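You operate a simulated robot arm through the tools that you are given. There is no shell and no other tool.

You run a simulated two-armed robot. Do the job below in one go: nothing can be reset, and whatever is moved stays where it is left.

JOB
Flush the clamped spool till the flow glass runs clear.
Fine: fill and drain valves open, flush pump on; then pump off, drain and fill shut.

The check looks at the end state, three seconds after you hand in, the way a careful person would. Anything else that was tipped, shoved, dropped, spilled or broken makes it a failure.

ROBOT AND FRAMES
Two 7-joint arms with fingered hands on one trunk, on a base that moves. Base frame: it is fixed to the floor where the robot stands at the start and does not move with it; the origin is under the middle of the robot, x ahead of it, y to its left, z up. Readings come in m, degrees, newtons and seconds.
The left shoulder is at the start at [0.072, 0.155, 1.034], the right one opposite. With the tool pointing down near the work surface each hand reaches from about 0.44 to 0.88 m from the robot's upright axis, wherever it stands, measured 20 degrees to its own side. Places, roughly: clamp lever [0.6, 3.2, 1]; flow glass [-0.2, 3.4, 1.2]; flush switch [-0.2, 3, 0.9]; hold key [-0.1, 3, 0.9]; red latch [-0.1, 3.2, 1]; relief knob [0.6, 3.5, 1]; test bench [0.3, 3.4, 0.8]; test drain valve [0.4, 3, 0.8]; test fill valve [0.1, 2.9, 0.8]; test pump valve [0.6, 3, 0.8]; test vent valve [0.2, 2.9, 0.8]. Payload 4 kg a hand.
The tool frame of a hand sits at the grasp point between the pads (the TCP): z along the fingers, y along the line on which they close. The tips reach 0.03 m beyond it. The gripper opens to 0.104 m; its body begins 0.035 m behind the TCP. The gripper is a hand of 3 fingers: y runs from the thumb to the fingers, the wrist lies at [-0.015, -0.104, -0.178] in the tool frame.
Orientation is that of the tool frame in the base frame, as a unit quaternion [w, x, y, z]. With the fingers straight down and the wrist toward the robot, the tool's x, y and z point along [0, 1, 0], [1, 0, 0] and [0, 0, -1] of the base frame.

CONTROLS
- The arms move only by the tool servo_tool. It takes "left_targets", "right_targets" or both (then of equal length, played together; a hand with none holds still); each is a list of rows, each an object of numbers (a shift or turn left out is 0): "dx", "dy", "dz": the shift along the base's x, y, z in units of 40 mm (1.0 is 40 mm); "ax", "ay", "az": the turn, a rotation vector about the base's x, y, z in units of 8 degrees (1.0 is 8 degrees). In form: [{"dx": .., "dy": .., "dz": .., "ax": .., "ay": .., "az": ..}, ...]. A call has 1 to 20 rows; each row shifts and turns the commanded pose from where the row before left it. A call with a number of a shift or a turn outside -1 to 1 is refused whole. A row lasts 0.2 s, in which the tool goes at most 0.05 m and 8.6 degrees; a call with a longer step from one row to the next is refused whole. Where a pose cannot be reached the arm comes as near as it can. A force on the tool above 40 N (or 10 N above the force at the start of the call, whichever is more), or a blocked arm, ends the call early, and 0.2 s more pass. In this call time passes only in rows, and 0.2 s behind the last. It gives the time, the measured TCP pose, the force on the tool (base axes), the opening and the grip force at its end, in the units of the frame above (readings bear some noise), with the torque about the TCP (base axes, N m) and any sound that the robot's microphone picked up.
- Cameras (640 x 400 px; columns grow to the right, rows downward): "scene" is now at [0.1442, -0.0008, 1.265]; the picture's right is [0.00, -1.00, 0.00], its down [-0.55, -0.00, -0.83] and it looks along [0.83, 0.00, -0.55] (base axes); focal length 291 px, centre (320, 200). "left" rides on the left gripper at [-0.064, -0.094, -0.117] in its tool frame; the picture's right is [-0.72, -0.33, 0.61], its down [0.64, -0.65, 0.40] and it looks along [0.27, 0.68, 0.68] (tool axes); focal length 238 px, centre (320, 200). "right" rides on the right gripper at [0.064, -0.094, -0.117] in its tool frame; the picture's right is [-0.72, 0.33, -0.61], its down [-0.64, -0.65, 0.40] and it looks along [-0.27, 0.68, 0.68] (tool axes); focal length 238 px, centre (320, 200). There is no depth. A picture from a camera that has moved, and an enlarged one, comes with that camera's place and axes in the base frame and with its lens.
- capture(camera): a new picture of that camera. It takes no simulated time.
- lift_body(by): slides the trunk up (or, below 0, down) by that many m; the arms and the scene camera ride with it, the base frame stays. It gives what a move gives, with no picture.
- drive_base(legs): drives the robot by 1 to 6 legs, each [ahead, left, turn to the left] in m, m and degrees, along the robot's own axes; the way and the turn of a leg run together, so that a leg with both is an arc; at most 1.5 m and 180 degrees a leg. The arms and the cameras ride along, it lands a little off, and it stops where it bumps. It gives what a move gives.
- finger_targets(index, middle, thumb_bend, thumb_turn, hand): sets how far each is bent, from 0 (flat) to 1 (curled in); at 0.3 the hand is open as for a grip, at 0.7 the pads meet at the TCP. One left out holds its place. A second passes; each finger stops where it meets its share of the squeeze, and holds until it gets a number again. It is the only way to open and close the hand. It gives what a move gives, with no picture; readings hold the bend of each and the force on the fingers (four entries, about 0 where the hand has none), thumb and palm. thumb_turn goes from beside the hand (0) to across from the fingers (1), as for a grip.
- head_to(pan, tilt): turns the head with the scene camera to pan (to the left, within 86 degrees either way) and tilt (down, from -29 to 69), counted from straight ahead of the robot. It gives what a move gives.
- enlarge(camera, box): a new picture of the part [left, top, right, bottom] of that camera's present view, enlarged. It takes no simulated time.
- close_job(): hands the job in; it is judged then, once.

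Nothing tells you exact positions but the pictures and the camera data. Unless the task says otherwise, let go and move clear before handing in.

The tools are called by a JSON object that holds its "op" and its "data". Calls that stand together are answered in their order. servo_tool: Moves the arms, as the interface text tells. Its arguments: {"type":"object","properties":{"left_targets":{"type":"array","items":{"type":"object","properties":{"dx":{"type":"number"},"dy":{"type":"number"},"dz":{"type":"number"},"ax":{"type":"number"},"ay":{"type":"number"},"az":{"type":"number"}}}},"right_targets":{"type":"array","items":{"type":"object","properties":{"dx":{"type":"number"},"dy":{"type":"number"},"dz":{"type":"number"},"ax":{"type":"number"},"ay":{"type":"number"},"az":{"type":"number"}}}}},"required":[]} The other tools are called the same way: lift_body (by) moves the trunk up or down; finger_targets (index, middle, thumb_bend, thumb_turn, hand) moves the fingers one by one; drive_base (legs) drives the base; head_to (pan, tilt) turns the head that bears the scene camera; capture (camera) takes a picture; enlarge (camera, box) takes an enlarged picture of a part of a camera's view; close_job () hands the job in.

At the start:

```text
t: 0.0
left_eef_pos: [0.5524, 0.2635, 0.9576]
left_tcp_rot: [-0.001, 0.707, 0.707, 0.0]
left_ft_force: [-0.6, -0.6, 0.0]
left_ft_torque: [0.0, 0.0, 0.02]
left_gripper_width: 0.1036
left_grip_force: 0.0
left_shape: jaw
left_bend: [0.3, 0.3, 0.3, 0.98]
left_finger forces: [0.0, 0.0, 0.1, 0.0, 0.0, 0.1]
right_eef_pos: [0.502, -0.2305, 0.9919]
right_tcp_rot: [-0.001, 0.708, 0.707, 0.0]
right_ft_force: [-0.5, -0.4, -0.8]
right_ft_torque: [-0.07, 0.0, 0.04]
right_gripper_width: 0.1038
right_grip_force: 0.0
right_shape: jaw
right_bend: [0.3, 0.3, 0.3, 0.98]
right_finger forces: [0.0, 0.1, 0.0, 0.0, 0.0, 0.1]
trunk travel left (down, up): [-0.45, 0.49]
robot x, y, heading: [-0.001, -0.0, 0.1]
head pan, tilt (commanded): [0.3, 33.3]
```

scene: 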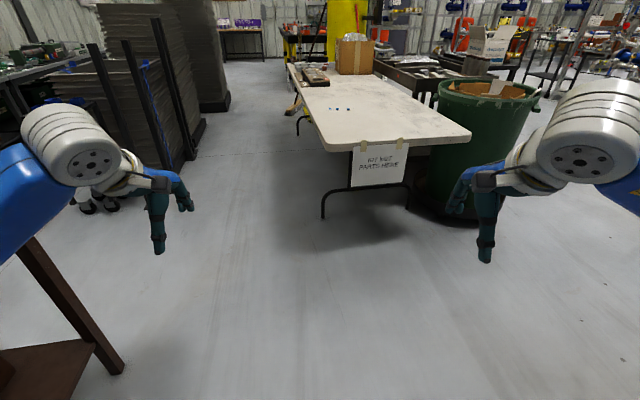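
right: 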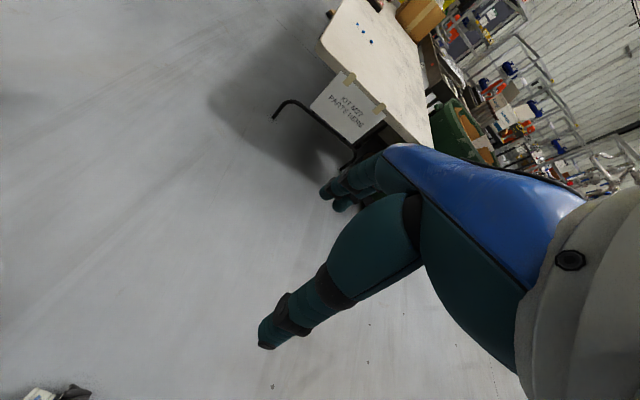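
left: 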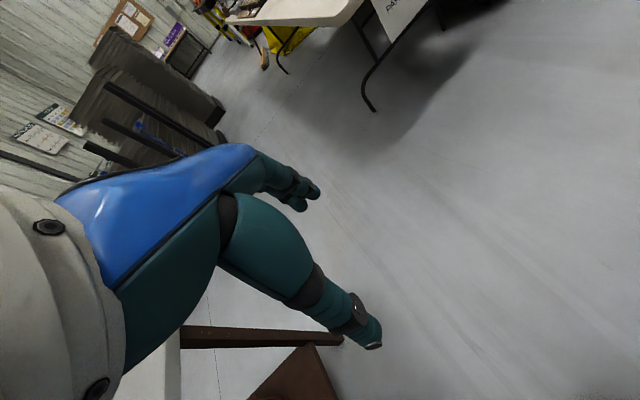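

I see a workshop ahead; the test bench should be about 3.4 m to my left. There's something brown (table/leg) near the left arm, so I look left before driving.

{"op": "head_to", "data": {"pan": 80, "tilt": 25}}

{"op": "capture", "data": {"camera": "scene"}}

```text
t: 1.5
left_eef_pos: [0.5499, 0.2635, 0.9586]
left_tcp_rot: [0.0, 0.706, 0.708, 0.0]
left_ft_force: [-0.3, -0.6, -0.8]
left_ft_torque: [-0.02, -0.01, -0.03]
left_gripper_width: 0.1034
left_grip_force: 0.1
left_shape: jaw
left_bend: [0.3, 0.3, 0.3, 0.98]
left_finger forces: [0.0, 0.0, 0.0, 0.0, 0.0, 0.0]
right_eef_pos: [0.501, -0.2316, 0.9916]
right_tcp_rot: [0.0, 0.707, 0.708, 0.0]
right_ft_force: [0.3, -0.7, 0.0]
right_ft_torque: [-0.01, -0.01, -0.01]
right_gripper_width: 0.1035
right_grip_force: 0.0
right_shape: jaw
right_bend: [0.3, 0.3, 0.3, 0.98]
right_finger forces: [0.1, 0.0, 0.0, 0.0, 0.1, 0.1]
trunk travel left (down, up): [-0.45, 0.49]
robot x, y, heading: [-0.0003, 0.0012, -0.0]
head pan, tilt (commanded): [80.0, 25.0]
```

```text
taken
camera scene: at [0.0714, 0.0896, 1.2783], right [0.98, -0.17, 0.0], down [-0.08, -0.42, -0.91], along [0.16, 0.89, -0.42], focal length 291 px, centre (320, 200)
```

scene: 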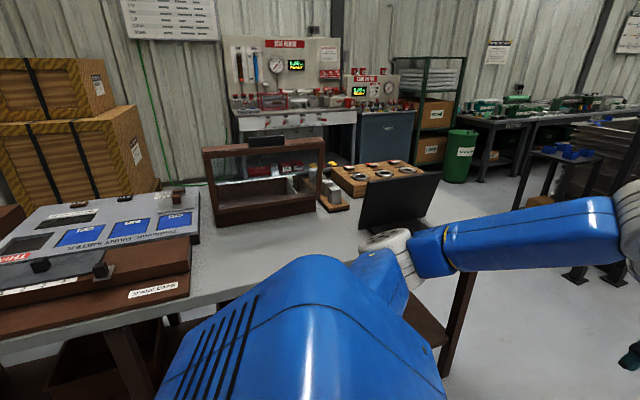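

A table stands directly to my left with boxes on it; behind it, at about y = 3.4, is the white test bench. I'll zoom in on the bench.

{"op": "enlarge", "data": {"camera": "scene", "box": [210, 20, 420, 200]}}

{"op": "enlarge", "data": {"camera": "scene", "box": [100, 0, 240, 60]}}

```text
2.22 times, centred on (315, 110) of scene
camera zoom: at [0.0714, 0.0896, 1.2783], right [0.98, -0.17, 0.0], down [-0.08, -0.42, -0.91], along [0.16, 0.89, -0.42], focal length 647 px, centre (331, 400)
```

zoom: 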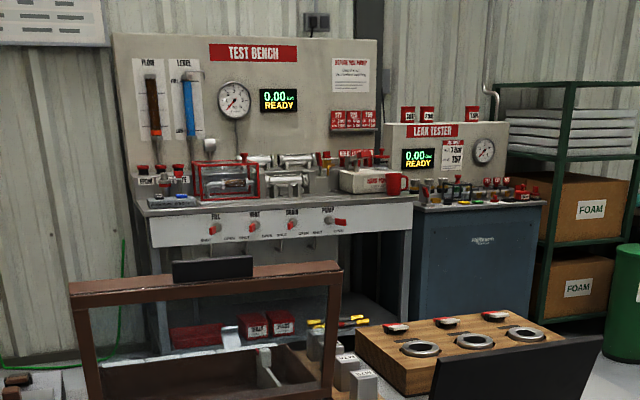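

```text
4.57 times, centred on (170, 30) of scene
camera zoom: at [0.0714, 0.0896, 1.2783], right [0.98, -0.17, 0.0], down [-0.08, -0.42, -0.91], along [0.16, 0.89, -0.42], focal length 1330 px, centre (1006, 977)
```

zoom: 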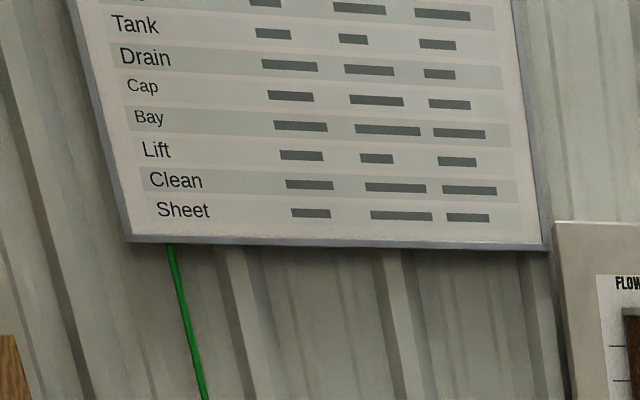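

The bench shows FLOW glass (brown now), valves FILL/VENT/DRAIN/PUMP on the front, and keys at the left. I check the route around the table next.

{"op": "head_to", "data": {"pan": 45, "tilt": 40}}

{"op": "capture", "data": {"camera": "scene"}}

```text
t: 2.5
left_eef_pos: [0.5502, 0.2633, 0.9574]
left_tcp_rot: [0.0, 0.707, 0.707, 0.0]
left_ft_force: [0.2, 0.6, -0.4]
left_ft_torque: [0.04, 0.02, 0.01]
left_gripper_width: 0.1036
left_grip_force: 0.1
left_shape: jaw
left_bend: [0.3, 0.3, 0.3, 0.98]
left_finger forces: [0.0, 0.1, 0.0, 0.0, 0.0, 0.0]
right_eef_pos: [0.5006, -0.2315, 0.9916]
right_tcp_rot: [0.0, 0.707, 0.708, 0.0]
right_ft_force: [0.7, 0.1, -0.2]
right_ft_torque: [-0.01, -0.03, 0.0]
right_gripper_width: 0.1035
right_grip_force: 0.0
right_shape: jaw
right_bend: [0.3, 0.3, 0.3, 0.98]
right_finger forces: [0.0, 0.1, 0.0, 0.0, 0.1, 0.0]
trunk travel left (down, up): [-0.45, 0.49]
robot x, y, heading: [0.0029, -0.0022, 0.1]
head pan, tilt (commanded): [45.0, 40.0]
```

```text
taken
camera scene: at [0.1153, 0.059, 1.2549], right [0.71, -0.71, 0.0], down [-0.46, -0.45, -0.77], along [0.54, 0.54, -0.64], focal length 291 px, centre (320, 200)
```

scene: 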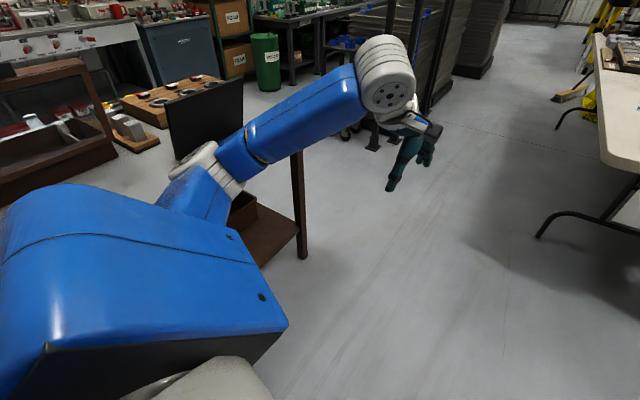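

The front-right table leg is near (0.78, 0.88), the white table corner near (1.3, -0.1), and the aisle between is clear. I drive ahead and slightly left to get past the table.

{"op": "drive_base", "data": {"legs": [[0.85, 0.1, 0], [0.45, 0.5, 0]]}}

{"op": "head_to", "data": {"pan": 70, "tilt": 30}}

{"op": "capture", "data": {"camera": "scene"}}

```text
t: 10.5
left_eef_pos: [1.8761, 0.8621, 0.9583]
left_tcp_rot: [-0.001, 0.711, 0.704, 0.001]
left_ft_force: [-0.2, -0.2, -0.9]
left_ft_torque: [0.03, -0.02, -0.01]
left_gripper_width: 0.1035
left_grip_force: 0.0
left_shape: jaw
left_bend: [0.3, 0.3, 0.3, 0.98]
left_finger forces: [0.0, 0.0, 0.0, 0.0, 0.0, 0.0]
right_eef_pos: [1.8205, 0.3687, 0.9914]
right_tcp_rot: [0.0, 0.71, 0.704, 0.0]
right_ft_force: [-0.4, -0.4, -0.6]
right_ft_torque: [0.04, -0.01, 0.0]
right_gripper_width: 0.1039
right_grip_force: 0.0
right_shape: jaw
right_bend: [0.3, 0.3, 0.3, 0.98]
right_finger forces: [0.0, 0.0, 0.1, 0.1, 0.0, 0.0]
trunk travel left (down, up): [-0.45, 0.49]
robot x, y, heading: [1.3188, 0.6044, -0.4]
head pan, tilt (commanded): [45.0, 40.0]
```

```text
t: 11.4
left_eef_pos: [1.8728, 0.8636, 0.9586]
left_tcp_rot: [0.001, 0.71, 0.704, 0.001]
left_ft_force: [0.5, 0.4, -0.1]
left_ft_torque: [-0.01, 0.0, 0.02]
left_gripper_width: 0.1035
left_grip_force: 0.0
left_shape: jaw
left_bend: [0.3, 0.3, 0.3, 0.98]
left_finger forces: [0.0, 0.0, 0.0, 0.0, 0.0, 0.0]
right_eef_pos: [1.8184, 0.3701, 0.9914]
right_tcp_rot: [0.0, 0.711, 0.703, 0.001]
right_ft_force: [0.6, 0.0, 0.0]
right_ft_torque: [0.0, -0.01, -0.02]
right_gripper_width: 0.1037
right_grip_force: 0.0
right_shape: jaw
right_bend: [0.3, 0.3, 0.3, 0.98]
right_finger forces: [0.0, 0.0, 0.0, 0.1, 0.1, 0.0]
trunk travel left (down, up): [-0.45, 0.49]
robot x, y, heading: [1.3197, 0.6039, -0.7]
head pan, tilt (commanded): [70.0, 30.0]
```

```text
taken
camera scene: at [1.4082, 0.6891, 1.2703], right [0.94, -0.35, 0.0], down [-0.18, -0.47, -0.87], along [0.3, 0.81, -0.5], focal length 291 px, centre (320, 200)
```

scene: 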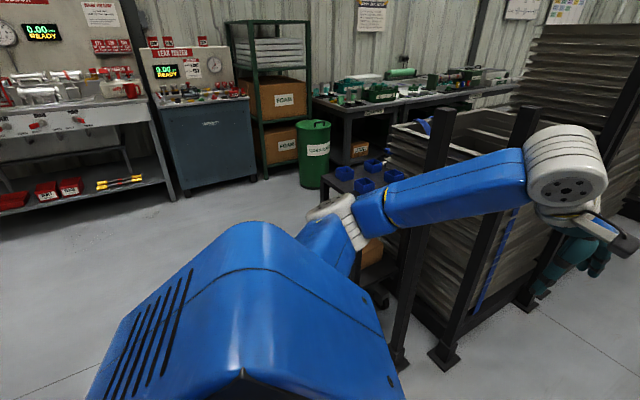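

The aisle to the bench's right is clear; the rack post is near (1.99, 1.26), outside my sweep. I turn left 90° and advance toward the bench.

{"op": "drive_base", "data": {"legs": [[0.0, 0.0, 90.5], [0.9, 0.0, 0]]}}

{"op": "head_to", "data": {"pan": 30, "tilt": 25}}

{"op": "capture", "data": {"camera": "scene"}}

```text
t: 20.1
left_eef_pos: [1.0046, 2.0647, 0.9598]
left_tcp_rot: [0.0, -0.021, 1.0, 0.0]
left_ft_force: [0.2, 0.0, 0.3]
left_ft_torque: [0.0, 0.03, -0.01]
left_gripper_width: 0.1037
left_grip_force: 0.0
left_shape: jaw
left_bend: [0.3, 0.3, 0.3, 0.98]
left_finger forces: [0.0, 0.1, 0.0, 0.0, 0.1, 0.0]
right_eef_pos: [1.5006, 2.0366, 0.993]
right_tcp_rot: [0.0, -0.021, 1.0, 0.002]
right_ft_force: [0.2, -0.2, -0.9]
right_ft_torque: [0.0, 0.01, 0.02]
right_gripper_width: 0.1036
right_grip_force: 0.1
right_shape: jaw
right_bend: [0.3, 0.3, 0.3, 0.98]
right_finger forces: [0.0, 0.1, 0.1, 0.1, 0.0, 0.0]
trunk travel left (down, up): [-0.45, 0.49]
robot x, y, heading: [1.2925, 1.5251, 92.2]
head pan, tilt (commanded): [70.0, 30.0]
```

```text
t: 21.2
left_eef_pos: [1.0042, 2.0644, 0.9605]
left_tcp_rot: [-0.001, -0.021, 1.0, 0.0]
left_ft_force: [0.1, -0.4, -0.7]
left_ft_torque: [0.02, 0.01, 0.01]
left_gripper_width: 0.1035
left_grip_force: 0.1
left_shape: jaw
left_bend: [0.3, 0.3, 0.3, 0.98]
left_finger forces: [0.0, 0.1, 0.0, 0.0, 0.1, 0.0]
right_eef_pos: [1.4999, 2.0348, 0.9937]
right_tcp_rot: [-0.001, -0.021, 1.0, 0.002]
right_ft_force: [0.1, 0.2, 0.0]
right_ft_torque: [-0.02, 0.0, -0.04]
right_gripper_width: 0.1037
right_grip_force: 0.1
right_shape: jaw
right_bend: [0.3, 0.3, 0.3, 0.98]
right_finger forces: [0.0, 0.0, 0.1, 0.0, 0.1, 0.0]
trunk travel left (down, up): [-0.45, 0.49]
robot x, y, heading: [1.2919, 1.528, 92.5]
head pan, tilt (commanded): [30.0, 25.0]
```

```text
taken
camera scene: at [1.241, 1.6569, 1.2781], right [0.84, 0.54, 0.0], down [0.23, -0.36, -0.91], along [-0.49, 0.76, -0.42], focal length 291 px, centre (320, 200)
```

scene: 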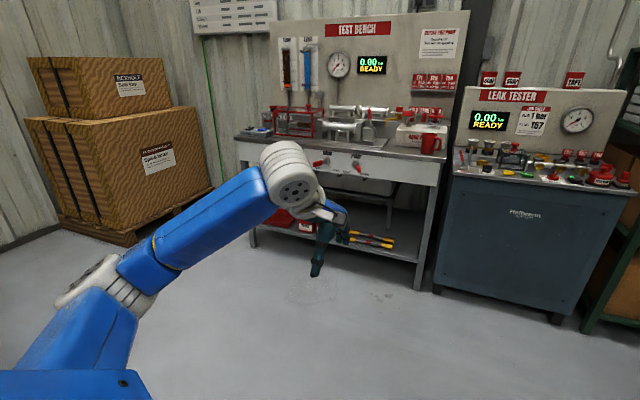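

The bench front edge runs about y≈2.85 from x≈-0.18 to 1.05, top z≈0.86. I move sideways to face the bench, staying back for a good look.

{"op": "drive_base", "data": {"legs": [[0.3, 0.0, -2.4], [0.0, 1.0, 0]]}}

{"op": "head_to", "data": {"pan": 0, "tilt": 20}}

{"op": "capture", "data": {"camera": "scene"}}

```text
t: 28.1
left_eef_pos: [0.003, 2.3696, 0.9596]
left_tcp_rot: [-0.001, -0.005, 1.0, 0.0]
left_ft_force: [-0.2, 0.0, -0.3]
left_ft_torque: [0.03, 0.02, -0.02]
left_gripper_width: 0.1036
left_grip_force: 0.1
left_shape: jaw
left_bend: [0.3, 0.3, 0.3, 0.98]
left_finger forces: [0.1, 0.1, 0.1, 0.1, 0.0, 0.0]
right_eef_pos: [0.4972, 2.3246, 0.9926]
right_tcp_rot: [-0.001, -0.004, 1.0, 0.002]
right_ft_force: [0.0, -0.9, 0.3]
right_ft_torque: [-0.02, 0.02, -0.01]
right_gripper_width: 0.1035
right_grip_force: 0.0
right_shape: jaw
right_bend: [0.3, 0.3, 0.3, 0.98]
right_finger forces: [0.0, 0.0, 0.1, 0.1, 0.1, 0.1]
trunk travel left (down, up): [-0.45, 0.49]
robot x, y, heading: [0.2699, 1.8234, 90.5]
head pan, tilt (commanded): [30.0, 25.0]
```

```text
t: 29.0
left_eef_pos: [0.0017, 2.3678, 0.9615]
left_tcp_rot: [-0.001, -0.005, 1.0, 0.002]
left_ft_force: [-0.4, 0.2, -0.5]
left_ft_torque: [0.02, 0.01, 0.02]
left_gripper_width: 0.1035
left_grip_force: 0.1
left_shape: jaw
left_bend: [0.3, 0.3, 0.3, 0.98]
left_finger forces: [0.0, 0.0, 0.0, 0.1, 0.1, 0.1]
right_eef_pos: [0.4965, 2.3228, 0.9941]
right_tcp_rot: [0.0, -0.004, 1.0, 0.002]
right_ft_force: [0.1, 0.2, -0.4]
right_ft_torque: [0.01, -0.01, 0.0]
right_gripper_width: 0.1037
right_grip_force: 0.1
right_shape: jaw
right_bend: [0.3, 0.3, 0.3, 0.98]
right_finger forces: [0.0, 0.1, 0.1, 0.1, 0.0, 0.0]
trunk travel left (down, up): [-0.45, 0.49]
robot x, y, heading: [0.2721, 1.8269, 90.3]
head pan, tilt (commanded): [0.0, 20.0]
```

```text
taken
camera scene: at [0.2705, 1.9681, 1.2862], right [1.0, 0.01, 0.0], down [0.0, -0.34, -0.94], along [-0.01, 0.94, -0.34], focal length 291 px, centre (320, 200)
```

scene: 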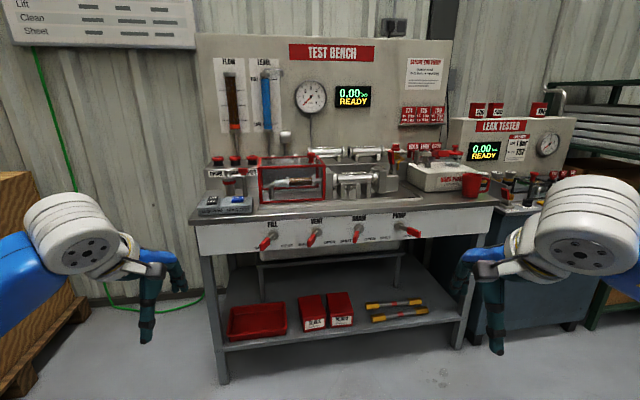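

A clear view of the bench; I'll zoom into the labels, valves, keys and gauges.

{"op": "enlarge", "data": {"camera": "scene", "box": [190, 180, 310, 260]}}

{"op": "enlarge", "data": {"camera": "scene", "box": [310, 180, 430, 260]}}

{"op": "enlarge", "data": {"camera": "scene", "box": [190, 120, 310, 200]}}

{"op": "enlarge", "data": {"camera": "scene", "box": [200, 40, 320, 120]}}

{"op": "enlarge", "data": {"camera": "scene", "box": [380, 40, 500, 120]}}

{"op": "enlarge", "data": {"camera": "scene", "box": [310, 120, 500, 210]}}

```text
5.00 times, centred on (250, 220) of scene
camera zoom: at [0.2705, 1.9681, 1.2862], right [1.0, 0.01, 0.0], down [0.0, -0.34, -0.94], along [-0.01, 0.94, -0.34], focal length 1455 px, centre (670, 100)
```

zoom: 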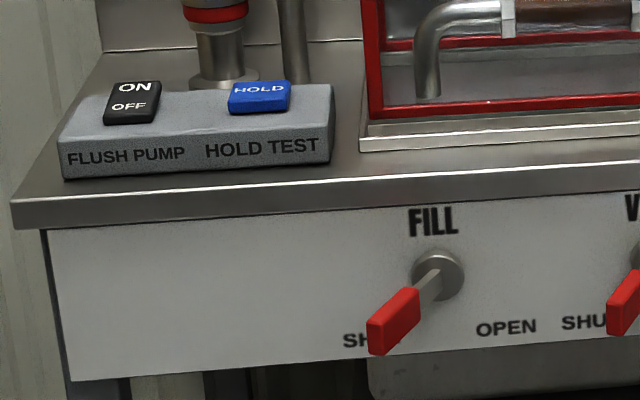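

```text
5.00 times, centred on (370, 220) of scene
camera zoom: at [0.2705, 1.9681, 1.2862], right [1.0, 0.01, 0.0], down [0.0, -0.34, -0.94], along [-0.01, 0.94, -0.34], focal length 1455 px, centre (70, 100)
```

zoom: 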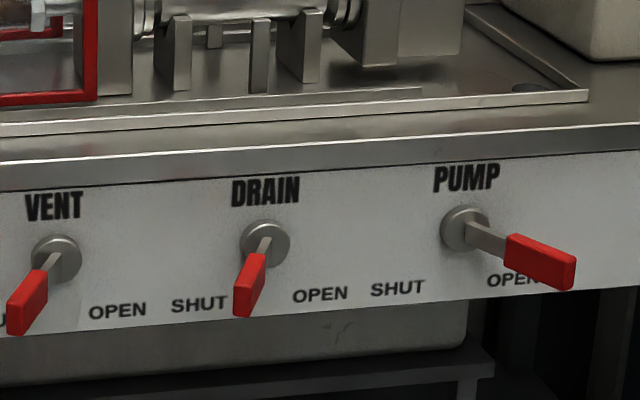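

```text
5.00 times, centred on (250, 160) of scene
camera zoom: at [0.2705, 1.9681, 1.2862], right [1.0, 0.01, 0.0], down [0.0, -0.34, -0.94], along [-0.01, 0.94, -0.34], focal length 1455 px, centre (670, 400)
```

zoom: 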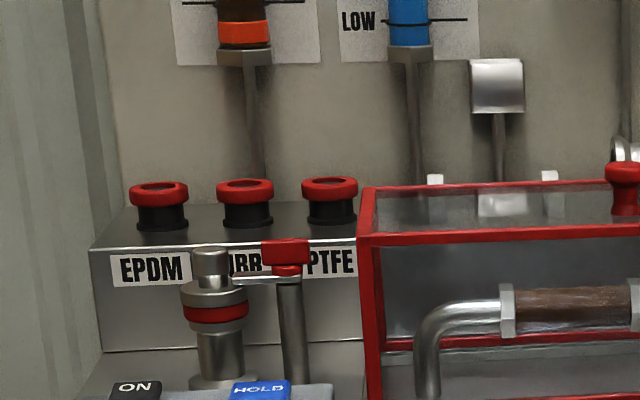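

```text
5.00 times, centred on (260, 80) of scene
camera zoom: at [0.2705, 1.9681, 1.2862], right [1.0, 0.01, 0.0], down [0.0, -0.34, -0.94], along [-0.01, 0.94, -0.34], focal length 1455 px, centre (620, 800)
```

zoom: 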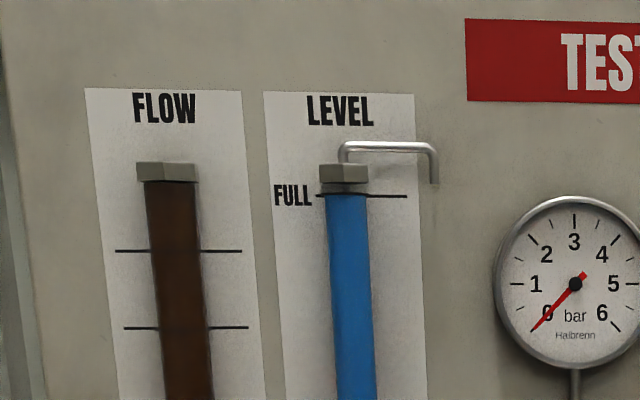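

```text
5.00 times, centred on (440, 80) of scene
camera zoom: at [0.2705, 1.9681, 1.2862], right [1.0, 0.01, 0.0], down [0.0, -0.34, -0.94], along [-0.01, 0.94, -0.34], focal length 1455 px, centre (-280, 800)
```

zoom: 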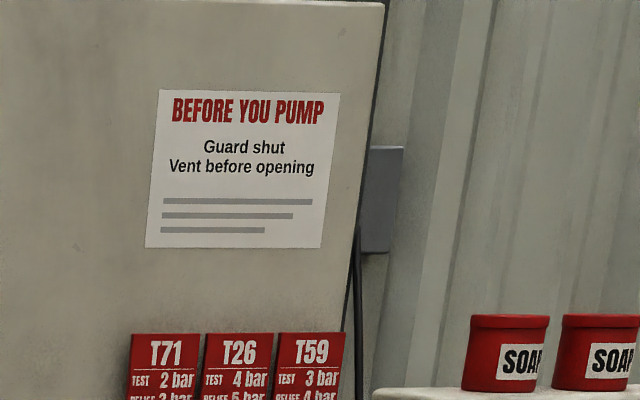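

```text
3.37 times, centred on (405, 165) of scene
camera zoom: at [0.2705, 1.9681, 1.2862], right [1.0, 0.01, 0.0], down [0.0, -0.34, -0.94], along [-0.01, 0.94, -0.34], focal length 980 px, centre (34, 318)
```

zoom: 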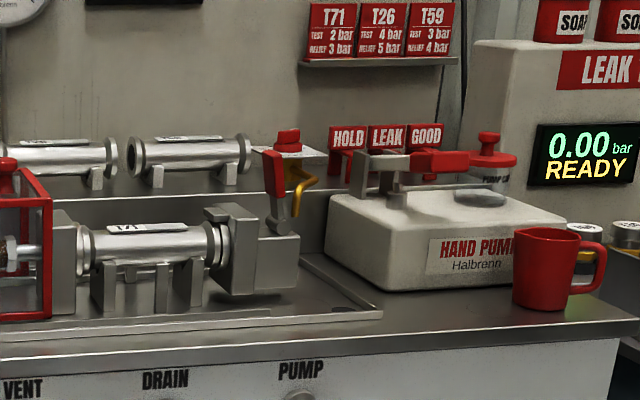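

The bench is skewed about 10° (left end closer). FILL, VENT, DRAIN levers point to SHUT, PUMP points to OPEN; the black FLUSH PUMP rocker is ON (rear)/OFF (front). I take hand-camera views for triangulation.

{"op": "capture", "data": {"camera": "left"}}

{"op": "capture", "data": {"camera": "right"}}

{"op": "enlarge", "data": {"camera": "scene", "box": [200, 140, 300, 215]}}

```text
taken
camera left: at [0.0669, 2.2738, 1.0773], right [0.72, -0.32, -0.61], down [-0.63, -0.66, -0.41], along [-0.28, 0.68, -0.68], focal length 238 px, centre (320, 200)
```

left: 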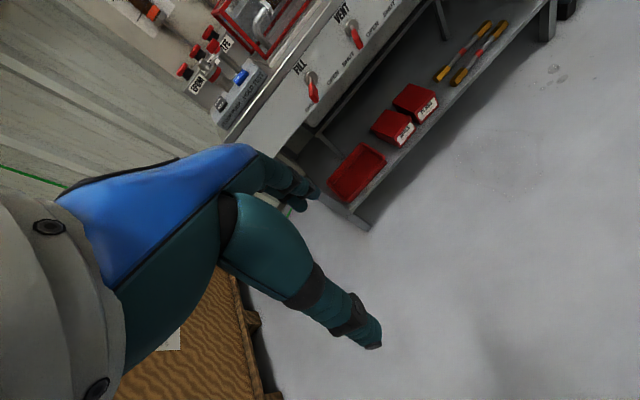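

```text
taken
camera right: at [0.4334, 2.2272, 1.1112], right [0.72, 0.33, 0.61], down [0.65, -0.65, -0.41], along [0.26, 0.69, -0.68], focal length 238 px, centre (320, 200)
```

right: 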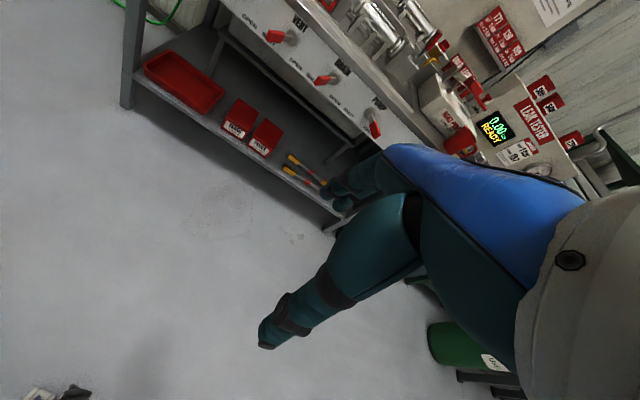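

```text
5.33 times, centred on (250, 178) of scene
camera zoom: at [0.2705, 1.9681, 1.2862], right [1.0, 0.01, 0.0], down [0.0, -0.34, -0.94], along [-0.01, 0.94, -0.34], focal length 1552 px, centre (693, 320)
```

zoom: 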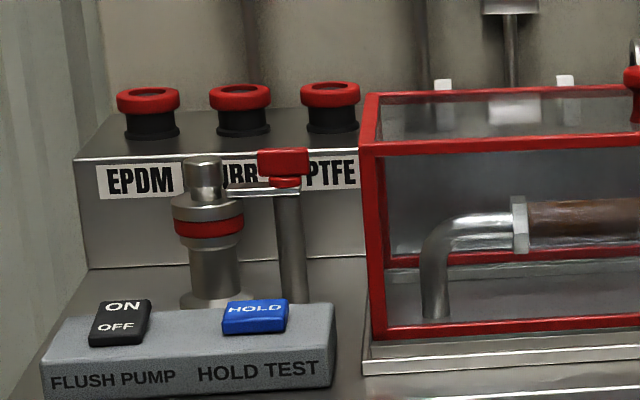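

The guard over the brown hose looks shut. I first pull both hands back and up, then drive close to the bench and square up to it.

{"op": "servo_tool", "data": {"left_targets": [{"dy": -0.9, "dz": 0.5}, {"dy": -0.9, "dz": 0.5}, {"dz": 1}, {"dz": 0.5}], "right_targets": [{"dy": -0.9, "dz": 0.5}, {"dy": -0.5, "dz": 0.5}, {"dz": 1}, {}]}}

{"op": "drive_base", "data": {"legs": [[0.42, 0.04, 0], [0, 0, 9.3]]}}

{"op": "head_to", "data": {"pan": 0, "tilt": 40}}

{"op": "capture", "data": {"camera": "scene"}}

```text
t: 30.0
left_eef_pos: [0.0033, 2.299, 1.0605]
left_tcp_rot: [-0.001, -0.006, 1.0, 0.002]
left_ft_force: [0.2, 0.0, 1.3]
left_ft_torque: [0.03, 0.02, 0.02]
left_gripper_width: 0.1036
left_grip_force: 0.0
left_shape: jaw
left_bend: [0.3, 0.3, 0.3, 0.98]
left_finger forces: [0.0, 0.0, 0.0, 0.0, 0.1, 0.0]
right_eef_pos: [0.498, 2.2642, 1.0738]
right_tcp_rot: [0.0, -0.004, 1.0, 0.001]
right_ft_force: [0.8, -1.3, 0.0]
right_ft_torque: [0.0, -0.03, 0.01]
right_gripper_width: 0.1036
right_grip_force: 0.1
right_shape: jaw
right_bend: [0.3, 0.3, 0.3, 0.98]
right_finger forces: [0.0, 0.1, 0.0, 0.0, 0.0, 0.0]
trunk travel left (down, up): [-0.45, 0.49]
robot x, y, heading: [0.2716, 1.8232, 90.6]
head pan, tilt (commanded): [0.0, 20.0]
```

```text
t: 33.3
left_eef_pos: [-0.1105, 2.6666, 1.0599]
left_tcp_rot: [-0.001, -0.085, 0.996, 0.002]
left_ft_force: [0.1, -0.2, -0.2]
left_ft_torque: [-0.04, 0.0, 0.03]
left_gripper_width: 0.1037
left_grip_force: 0.1
left_shape: jaw
left_bend: [0.3, 0.3, 0.3, 0.98]
left_finger forces: [0.0, 0.1, 0.0, 0.0, 0.0, 0.1]
right_eef_pos: [0.3827, 2.7135, 1.0722]
right_tcp_rot: [0.0, -0.086, 0.996, 0.0]
right_ft_force: [0.6, -0.6, -0.7]
right_ft_torque: [0.04, 0.03, 0.0]
right_gripper_width: 0.1038
right_grip_force: 0.1
right_shape: jaw
right_bend: [0.3, 0.3, 0.3, 0.98]
right_finger forces: [0.1, 0.1, 0.0, 0.0, 0.1, 0.1]
trunk travel left (down, up): [-0.45, 0.49]
robot x, y, heading: [0.224, 2.2383, 99.5]
head pan, tilt (commanded): [0.0, 20.0]
```

```text
t: 34.1
left_eef_pos: [-0.1133, 2.6653, 1.0622]
left_tcp_rot: [0.0, -0.086, 0.996, 0.003]
left_ft_force: [0.3, 0.0, 0.5]
left_ft_torque: [0.04, -0.02, -0.03]
left_gripper_width: 0.1036
left_grip_force: 0.0
left_shape: jaw
left_bend: [0.3, 0.3, 0.3, 0.98]
left_finger forces: [0.1, 0.0, 0.0, 0.0, 0.0, 0.0]
right_eef_pos: [0.3803, 2.7118, 1.0724]
right_tcp_rot: [0.0, -0.084, 0.996, 0.002]
right_ft_force: [-0.3, 0.5, -0.6]
right_ft_torque: [0.0, 0.02, 0.02]
right_gripper_width: 0.1038
right_grip_force: 0.0
right_shape: jaw
right_bend: [0.3, 0.3, 0.3, 0.98]
right_finger forces: [0.0, 0.1, 0.0, 0.0, 0.1, 0.0]
trunk travel left (down, up): [-0.45, 0.49]
robot x, y, heading: [0.2273, 2.2376, 100.1]
head pan, tilt (commanded): [0.0, 40.0]
```

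```text
taken
camera scene: at [0.2054, 2.3743, 1.2549], right [0.99, 0.17, 0.0], down [0.11, -0.63, -0.77], along [-0.13, 0.75, -0.64], focal length 291 px, centre (320, 200)
```

scene: 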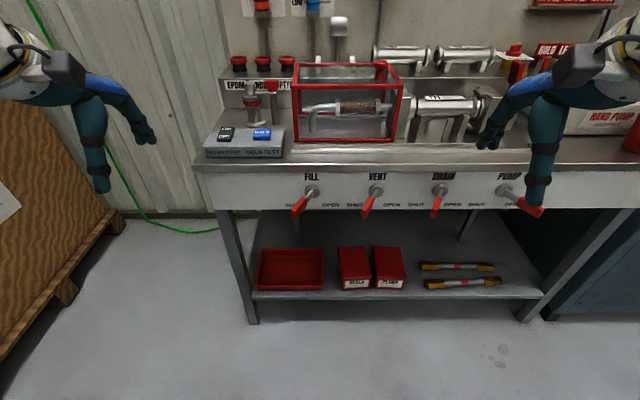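

I'm now squared to the bench. I zoom in on valves and the switch from here for triangulation with the earlier view.

{"op": "enlarge", "data": {"camera": "scene", "box": [270, 155, 400, 235]}}

{"op": "enlarge", "data": {"camera": "scene", "box": [400, 155, 560, 235]}}

{"op": "enlarge", "data": {"camera": "scene", "box": [190, 90, 300, 170]}}

{"op": "enlarge", "data": {"camera": "scene", "box": [280, 40, 420, 160]}}

```text
4.92 times, centred on (335, 195) of scene
camera zoom: at [0.2054, 2.3743, 1.2549], right [0.99, 0.17, 0.0], down [0.11, -0.63, -0.77], along [-0.13, 0.75, -0.64], focal length 1433 px, centre (246, 225)
```

zoom: 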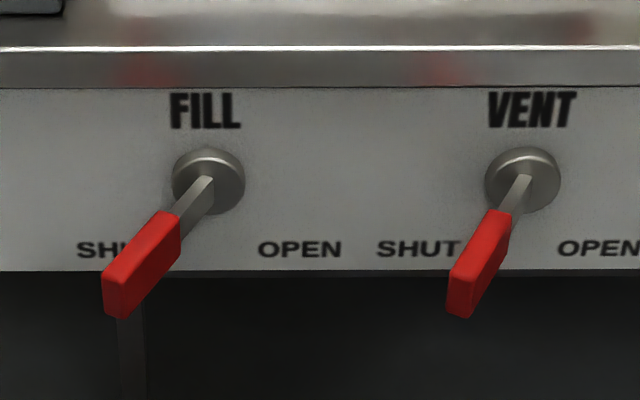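

```text
4.00 times, centred on (480, 195) of scene
camera zoom: at [0.2054, 2.3743, 1.2549], right [0.99, 0.17, 0.0], down [0.11, -0.63, -0.77], along [-0.13, 0.75, -0.64], focal length 1164 px, centre (-320, 220)
```

zoom: 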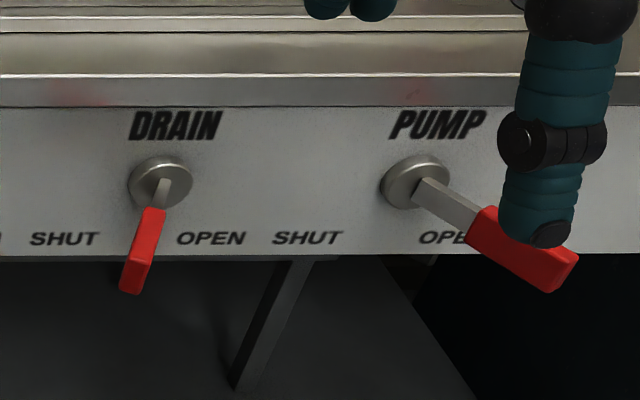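

```text
5.00 times, centred on (245, 130) of scene
camera zoom: at [0.2054, 2.3743, 1.2549], right [0.99, 0.17, 0.0], down [0.11, -0.63, -0.77], along [-0.13, 0.75, -0.64], focal length 1455 px, centre (695, 550)
```

zoom: 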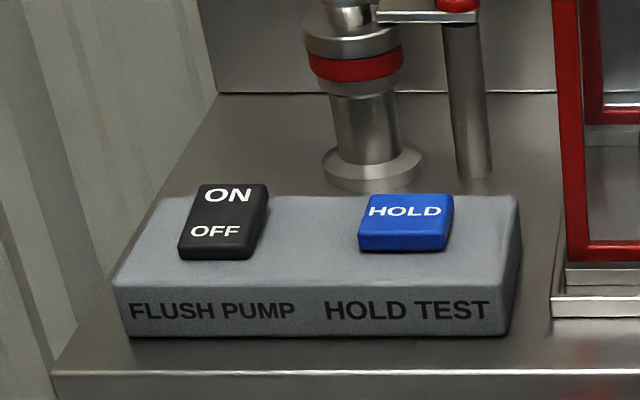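

```text
3.33 times, centred on (350, 100) of scene
camera zoom: at [0.2054, 2.3743, 1.2549], right [0.99, 0.17, 0.0], down [0.11, -0.63, -0.77], along [-0.13, 0.75, -0.64], focal length 970 px, centre (220, 533)
```

zoom: 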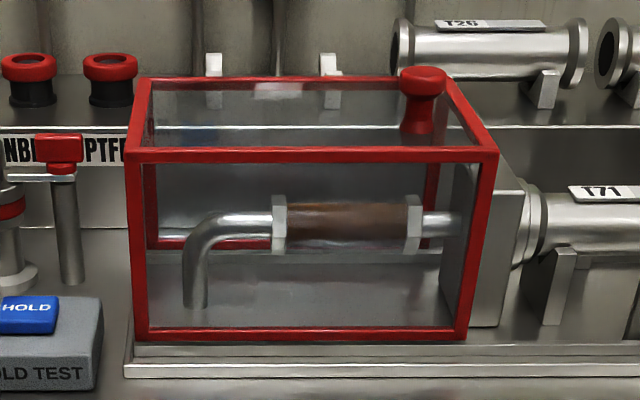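

The levers appear to stick outward from the panel; I need a lower, level view to understand their swing axis. I lower the trunk for a horizontal look.

{"op": "lift_body", "data": {"by": -0.38}}

{"op": "head_to", "data": {"pan": 0, "tilt": 10}}

{"op": "capture", "data": {"camera": "scene"}}

```text
t: 37.8
left_eef_pos: [-0.1137, 2.6636, 0.6817]
left_tcp_rot: [0.0, -0.085, 0.996, 0.003]
left_ft_force: [-0.3, 0.7, 0.2]
left_ft_torque: [0.02, 0.03, 0.03]
left_gripper_width: 0.1036
left_grip_force: 0.0
left_shape: jaw
left_bend: [0.3, 0.3, 0.3, 0.98]
left_finger forces: [0.0, 0.1, 0.1, 0.1, 0.0, 0.1]
right_eef_pos: [0.3795, 2.7107, 0.6944]
right_tcp_rot: [0.0, -0.086, 0.996, 0.003]
right_ft_force: [0.5, 0.0, -0.1]
right_ft_torque: [-0.02, -0.02, 0.0]
right_gripper_width: 0.1038
right_grip_force: 0.0
right_shape: jaw
right_bend: [0.3, 0.3, 0.3, 0.98]
right_finger forces: [0.0, 0.0, 0.1, 0.0, 0.1, 0.2]
trunk travel left (down, up): [-0.07, 0.87]
robot x, y, heading: [0.2221, 2.2406, 99.8]
head pan, tilt (commanded): [0.0, 40.0]
```

```text
t: 38.7
left_eef_pos: [-0.1125, 2.6644, 0.681]
left_tcp_rot: [-0.001, -0.085, 0.996, 0.003]
left_ft_force: [-0.3, 0.6, 0.1]
left_ft_torque: [-0.04, -0.04, -0.01]
left_gripper_width: 0.1038
left_grip_force: 0.1
left_shape: jaw
left_bend: [0.3, 0.3, 0.3, 0.98]
left_finger forces: [0.0, 0.0, 0.0, 0.1, 0.1, 0.1]
right_eef_pos: [0.3794, 2.7111, 0.6947]
right_tcp_rot: [-0.001, -0.086, 0.996, 0.003]
right_ft_force: [0.0, 0.2, 1.9]
right_ft_torque: [-0.04, 0.05, 0.0]
right_gripper_width: 0.1037
right_grip_force: 0.0
right_shape: jaw
right_bend: [0.3, 0.3, 0.3, 0.98]
right_finger forces: [0.1, 0.0, 0.1, 0.0, 0.0, 0.1]
trunk travel left (down, up): [-0.07, 0.87]
robot x, y, heading: [0.2267, 2.2438, 99.9]
head pan, tilt (commanded): [0.0, 10.0]
```

```text
taken
camera scene: at [0.2037, 2.3814, 0.9224], right [0.99, 0.17, 0.0], down [0.03, -0.17, -0.98], along [-0.17, 0.97, -0.18], focal length 291 px, centre (320, 200)
```

scene: 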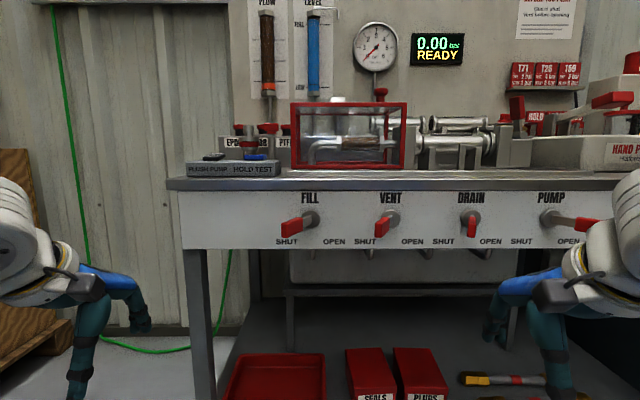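

{"op": "enlarge", "data": {"camera": "scene", "box": [260, 180, 430, 260]}}

{"op": "enlarge", "data": {"camera": "scene", "box": [430, 180, 600, 260]}}

{"op": "enlarge", "data": {"camera": "scene", "box": [170, 110, 300, 190]}}

```text
3.76 times, centred on (345, 220) of scene
camera zoom: at [0.2037, 2.3814, 0.9224], right [0.99, 0.17, 0.0], down [0.03, -0.17, -0.98], along [-0.17, 0.97, -0.18], focal length 1096 px, centre (226, 125)
```

zoom: 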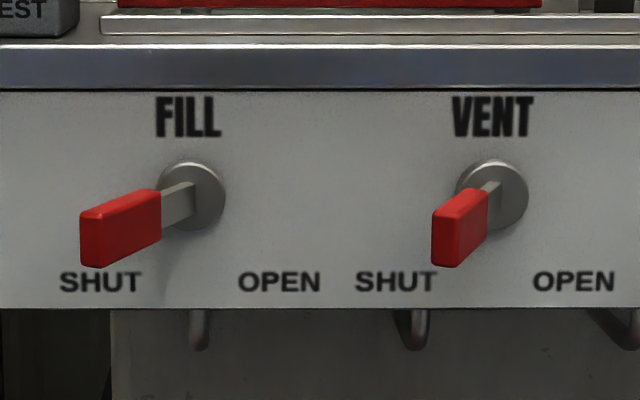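

```text
3.76 times, centred on (515, 220) of scene
camera zoom: at [0.2037, 2.3814, 0.9224], right [0.99, 0.17, 0.0], down [0.03, -0.17, -0.98], along [-0.17, 0.97, -0.18], focal length 1096 px, centre (-414, 125)
```

zoom: 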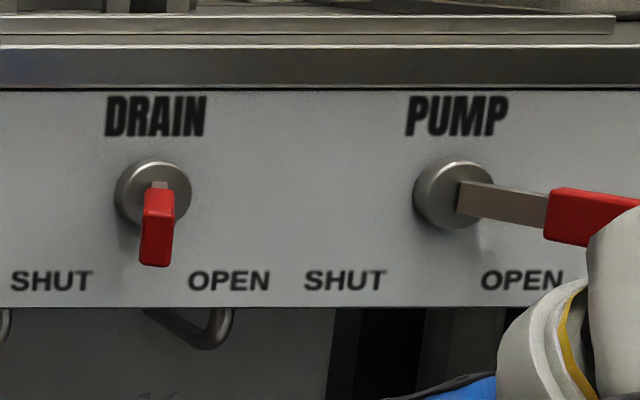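

```text
4.92 times, centred on (235, 150) of scene
camera zoom: at [0.2037, 2.3814, 0.9224], right [0.99, 0.17, 0.0], down [0.03, -0.17, -0.98], along [-0.17, 0.97, -0.18], focal length 1433 px, centre (738, 446)
```

zoom: 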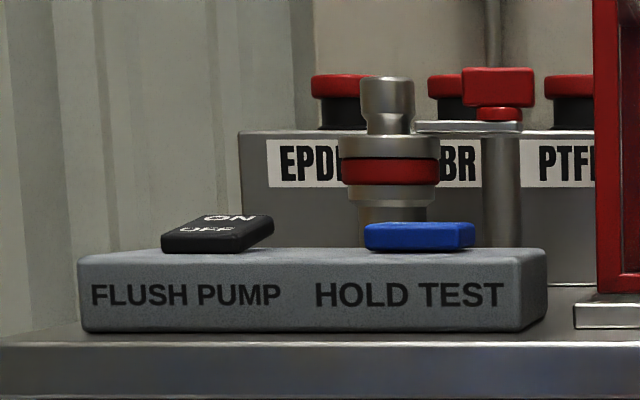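

Now the mechanism is clear: levers stick out ~0.10 m from the hubs (z≈0.777) and swing sideways about a vertical axis, SHUT = left, OPEN = right; the rocker is currently OFF (front pressed). I raise the trunk again and prepare both hands: pinch closed, tilted 45° forward-down.

{"op": "lift_body", "data": {"by": 0.38}}

{"op": "servo_tool", "data": {"left_targets": [{"ax": 0.923, "ay": 0.161}, {"ax": 0.923, "ay": 0.161}, {"ax": 0.923, "ay": 0.161}, {"ax": 0.923, "ay": 0.161}, {"ax": 0.923, "ay": 0.161}, {"ax": 0.923, "ay": 0.161}], "right_targets": [{"ax": 0.923, "ay": 0.161}, {"ax": 0.923, "ay": 0.161}, {"ax": 0.923, "ay": 0.161}, {"ax": 0.923, "ay": 0.161}, {"ax": 0.923, "ay": 0.161}, {"ax": 0.923, "ay": 0.161}]}}

{"op": "finger_targets", "data": {"hand": "left", "index": 0.7, "middle": 0.7, "thumb_bend": 0.7}}

{"op": "head_to", "data": {"pan": 0, "tilt": 35}}

{"op": "capture", "data": {"camera": "scene"}}

{"op": "capture", "data": {"camera": "left"}}

{"op": "capture", "data": {"camera": "right"}}

```text
t: 42.4
left_eef_pos: [-0.1137, 2.6647, 1.0606]
left_tcp_rot: [-0.001, -0.085, 0.996, 0.003]
left_ft_force: [-0.1, 0.2, 0.2]
left_ft_torque: [-0.02, -0.01, 0.03]
left_gripper_width: 0.104
left_grip_force: 0.1
left_shape: jaw
left_bend: [0.3, 0.3, 0.3, 0.98]
left_finger forces: [0.0, 0.0, 0.0, 0.0, 0.1, 0.0]
right_eef_pos: [0.3801, 2.7128, 1.0741]
right_tcp_rot: [0.001, -0.085, 0.996, 0.003]
right_ft_force: [-0.5, -0.3, -0.4]
right_ft_torque: [0.02, 0.03, -0.02]
right_gripper_width: 0.1036
right_grip_force: 0.0
right_shape: jaw
right_bend: [0.3, 0.3, 0.3, 0.98]
right_finger forces: [0.0, 0.1, 0.0, 0.1, 0.1, 0.0]
trunk travel left (down, up): [-0.45, 0.49]
robot x, y, heading: [0.2298, 2.2379, 99.9]
head pan, tilt (commanded): [0.0, 10.0]
```

```text
t: 43.8
left_eef_pos: [-0.1149, 2.662, 1.0621]
left_tcp_rot: [-0.022, -0.083, 0.961, 0.262]
left_ft_force: [-0.6, -1.2, 0.3]
left_ft_torque: [0.03, -0.01, 0.0]
left_gripper_width: 0.1038
left_grip_force: 0.1
left_shape: jaw
left_bend: [0.3, 0.3, 0.3, 0.98]
left_finger forces: [0.1, 0.1, 0.1, 0.0, 0.0, 0.0]
left hand out of reach, approached as far as the arm can: row 5, 6
right_eef_pos: [0.4028, 2.7259, 1.0957]
right_tcp_rot: [-0.033, -0.046, 0.954, 0.294]
right_ft_force: [1.8, 3.1, -8.1]
right_ft_torque: [0.31, 0.21, 0.13]
right_gripper_width: 0.1037
right_grip_force: 0.0
right_shape: jaw
right_bend: [0.3, 0.3, 0.3, 0.98]
right_finger forces: [0.1, 0.0, 0.1, 0.0, 0.1, 0.0]
right hand out of reach, approached as far as the arm can: row 3, 4, 5, 6
trunk travel left (down, up): [-0.45, 0.49]
robot x, y, heading: [0.2262, 2.2404, 100.0]
head pan, tilt (commanded): [0.0, 10.0]
```

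```text
t: 44.8
left_eef_pos: [-0.1141, 2.6641, 1.062]
left_tcp_rot: [-0.022, -0.083, 0.962, 0.261]
left_ft_force: [-0.5, -0.3, -0.1]
left_ft_torque: [0.0, 0.0, -0.04]
left_gripper_width: 0.0015
left_grip_force: 0.1
left_shape: fingers
left_bend: [0.7, 0.7, 0.7, 0.98]
left_finger forces: [0.0, 0.0, 0.0, 0.0, 0.0, 0.0]
right_eef_pos: [0.4081, 2.7299, 1.0827]
right_tcp_rot: [-0.03, -0.041, 0.96, 0.276]
right_ft_force: [0.0, -0.9, 0.6]
right_ft_torque: [0.02, 0.0, 0.02]
right_gripper_width: 0.1037
right_grip_force: 0.0
right_shape: jaw
right_bend: [0.3, 0.3, 0.3, 0.98]
right_finger forces: [0.0, 0.1, 0.1, 0.1, 0.0, 0.0]
trunk travel left (down, up): [-0.45, 0.49]
robot x, y, heading: [0.2302, 2.2382, 99.7]
head pan, tilt (commanded): [0.0, 10.0]
```

```text
t: 45.7
left_eef_pos: [-0.1138, 2.6633, 1.0623]
left_tcp_rot: [-0.023, -0.083, 0.962, 0.26]
left_ft_force: [0.2, 0.6, 0.4]
left_ft_torque: [0.04, 0.02, 0.0]
left_gripper_width: 0.0016
left_grip_force: 0.1
left_shape: fingers
left_bend: [0.7, 0.7, 0.7, 0.98]
left_finger forces: [0.0, 0.0, 0.0, 0.0, 0.0, 0.0]
right_eef_pos: [0.4069, 2.7301, 1.082]
right_tcp_rot: [-0.03, -0.041, 0.96, 0.276]
right_ft_force: [-0.1, -0.3, 0.6]
right_ft_torque: [-0.01, 0.01, -0.01]
right_gripper_width: 0.1037
right_grip_force: 0.1
right_shape: jaw
right_bend: [0.3, 0.3, 0.3, 0.98]
right_finger forces: [0.0, 0.0, 0.1, 0.1, 0.0, 0.1]
trunk travel left (down, up): [-0.45, 0.49]
robot x, y, heading: [0.2264, 2.2396, 99.7]
head pan, tilt (commanded): [0.0, 35.0]
```

```text
taken
camera scene: at [0.2046, 2.3765, 1.2626], right [0.99, 0.17, 0.0], down [0.1, -0.57, -0.82], along [-0.14, 0.81, -0.57], focal length 291 px, centre (320, 200)
```

scene: 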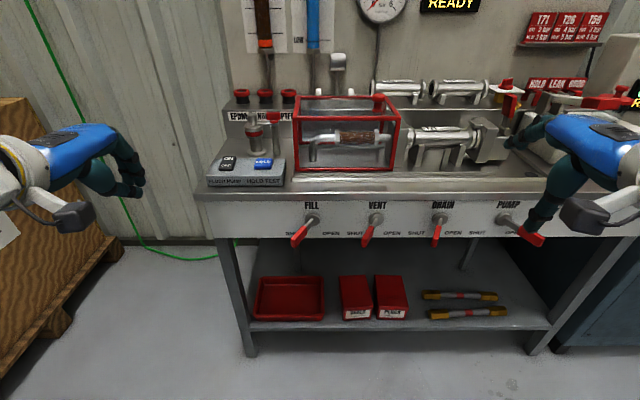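

```text
taken
camera left: at [-0.0257, 2.5372, 1.1157], right [0.7, 0.15, -0.69], down [-0.57, -0.46, -0.68], along [-0.42, 0.87, -0.24], focal length 238 px, centre (320, 200)
```

left: 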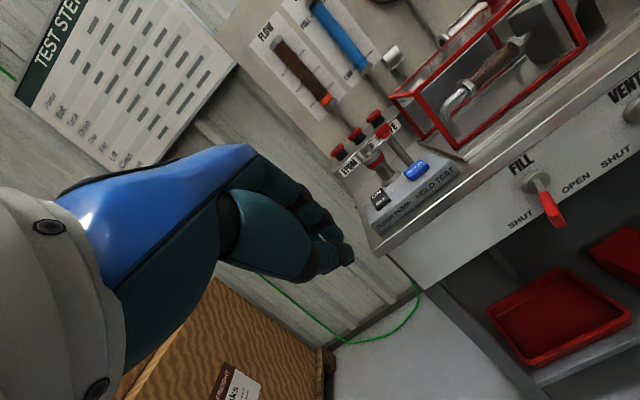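

```text
taken
camera right: at [0.3595, 2.5821, 1.1338], right [0.74, 0.02, 0.67], down [0.65, -0.28, -0.71], along [0.17, 0.96, -0.22], focal length 238 px, centre (320, 200)
```

right: 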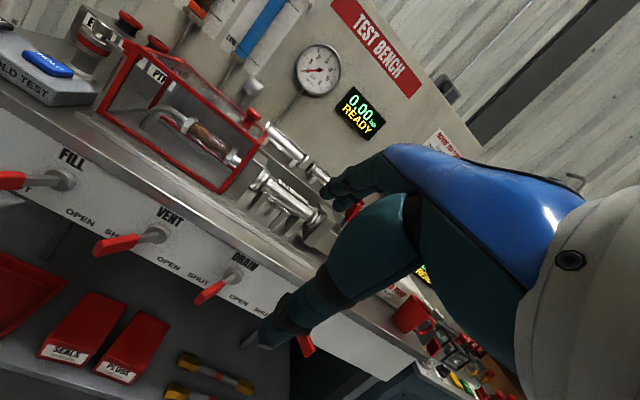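

The arms were too retracted to finish the tilt; moving forward and down should free them. I bring the left hand in front of the panel, left of FILL, staying clear of the lever.

{"op": "servo_tool", "data": {"left_targets": [{"dx": 0.31, "dy": 0.394, "dz": -0.93}, {"dx": 0.31, "dy": 0.394, "dz": -0.93}, {"dx": 0.31, "dy": 0.394, "dz": -0.93}, {"dx": 0.31, "dy": 0.394, "dz": -0.93}, {"dx": 0.31, "dy": 0.394, "dz": -0.93}, {"dx": 0.31, "dy": 0.394, "dz": -0.93}, {}]}}

{"op": "capture", "data": {"camera": "scene"}}

```text
t: 47.3
left_eef_pos: [-0.0588, 2.7438, 0.8607]
left_tcp_rot: [-0.022, -0.081, 0.962, 0.259]
left_ft_force: [0.3, -0.1, 1.2]
left_ft_torque: [0.04, 0.0, 0.01]
left_gripper_width: 0.0011
left_grip_force: 0.1
left_shape: fingers
left_bend: [0.7, 0.7, 0.7, 0.98]
left_finger forces: [0.1, 0.1, 0.1, 0.0, 0.0, 0.1]
left hand out of reach, approached as far as the arm can: row 6
right_eef_pos: [0.4097, 2.7301, 1.083]
right_tcp_rot: [-0.03, -0.04, 0.96, 0.276]
right_ft_force: [0.3, 0.6, -0.3]
right_ft_torque: [-0.02, 0.02, 0.02]
right_gripper_width: 0.1038
right_grip_force: 0.0
right_shape: jaw
right_bend: [0.3, 0.3, 0.3, 0.98]
right_finger forces: [0.0, 0.0, 0.0, 0.0, 0.0, 0.0]
trunk travel left (down, up): [-0.45, 0.49]
robot x, y, heading: [0.2257, 2.2383, 99.5]
head pan, tilt (commanded): [0.0, 35.0]
```

```text
taken
camera scene: at [0.206, 2.3764, 1.2625], right [0.99, 0.17, 0.0], down [0.1, -0.57, -0.82], along [-0.14, 0.81, -0.57], focal length 291 px, centre (320, 200)
```

scene: 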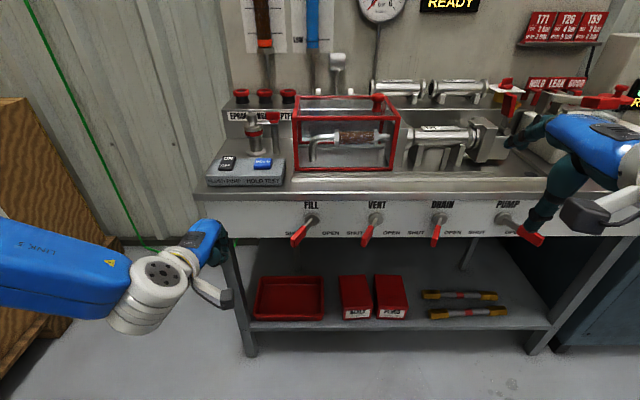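

The hand is at the inner edge of its reach; I extend it forward a bit while still left of and above the lever, then finish the tilt.

{"op": "servo_tool", "data": {"left_targets": [{"dx": 0.3, "dy": 0.8, "dz": -0.1}, {"dx": 0.3, "dy": 0.8, "dz": -0.1}, {"ax": 0.923, "ay": 0.161}, {"ax": 0.923, "ay": 0.161}]}}

{"op": "capture", "data": {"camera": "scene"}}

{"op": "capture", "data": {"camera": "left"}}

```text
t: 48.3
left_eef_pos: [-0.078, 2.7706, 0.9033]
left_tcp_rot: [-0.033, -0.079, 0.92, 0.383]
left_ft_force: [-0.5, -0.3, -0.1]
left_ft_torque: [-0.03, -0.03, 0.01]
left_gripper_width: 0.0011
left_grip_force: 0.0
left_shape: fingers
left_bend: [0.7, 0.7, 0.7, 0.98]
left_finger forces: [0.0, 0.0, 0.1, 0.0, 0.1, 0.1]
left hand out of reach, approached as far as the arm can: row 1, 2, 3, 4
right_eef_pos: [0.4078, 2.7304, 1.0825]
right_tcp_rot: [-0.029, -0.041, 0.96, 0.276]
right_ft_force: [0.9, 0.0, -1.1]
right_ft_torque: [-0.02, -0.03, 0.01]
right_gripper_width: 0.1036
right_grip_force: 0.0
right_shape: jaw
right_bend: [0.3, 0.3, 0.3, 0.98]
right_finger forces: [0.0, 0.1, 0.0, 0.0, 0.0, 0.0]
trunk travel left (down, up): [-0.45, 0.49]
robot x, y, heading: [0.2251, 2.2393, 99.6]
head pan, tilt (commanded): [0.0, 35.0]
```

```text
taken
camera scene: at [0.2047, 2.3766, 1.2625], right [0.99, 0.17, 0.0], down [0.1, -0.57, -0.82], along [-0.14, 0.81, -0.57], focal length 291 px, centre (320, 200)
```

scene: 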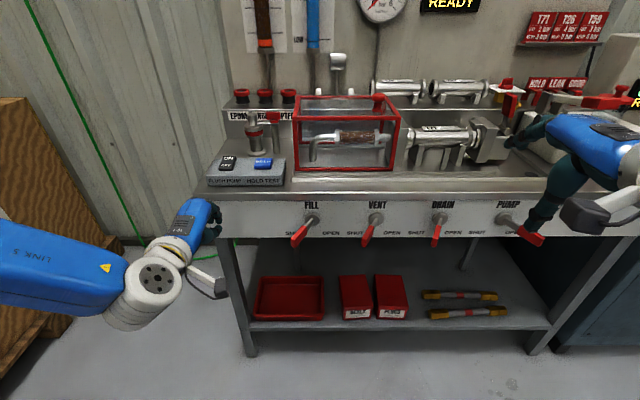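

```text
taken
camera left: at [0.0113, 2.6334, 0.9187], right [0.67, 0.32, -0.66], down [-0.6, -0.28, -0.75], along [-0.43, 0.9, 0.01], focal length 238 px, centre (320, 200)
```

left: 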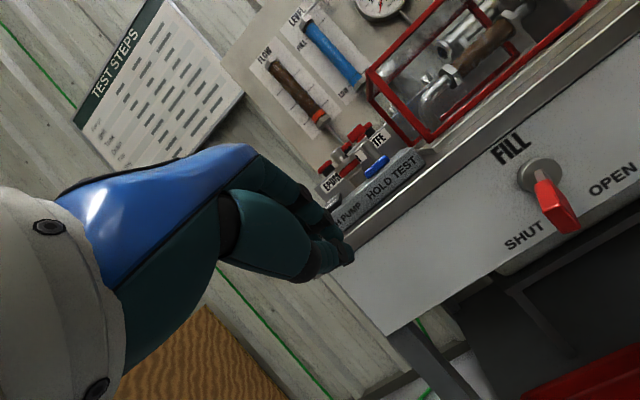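

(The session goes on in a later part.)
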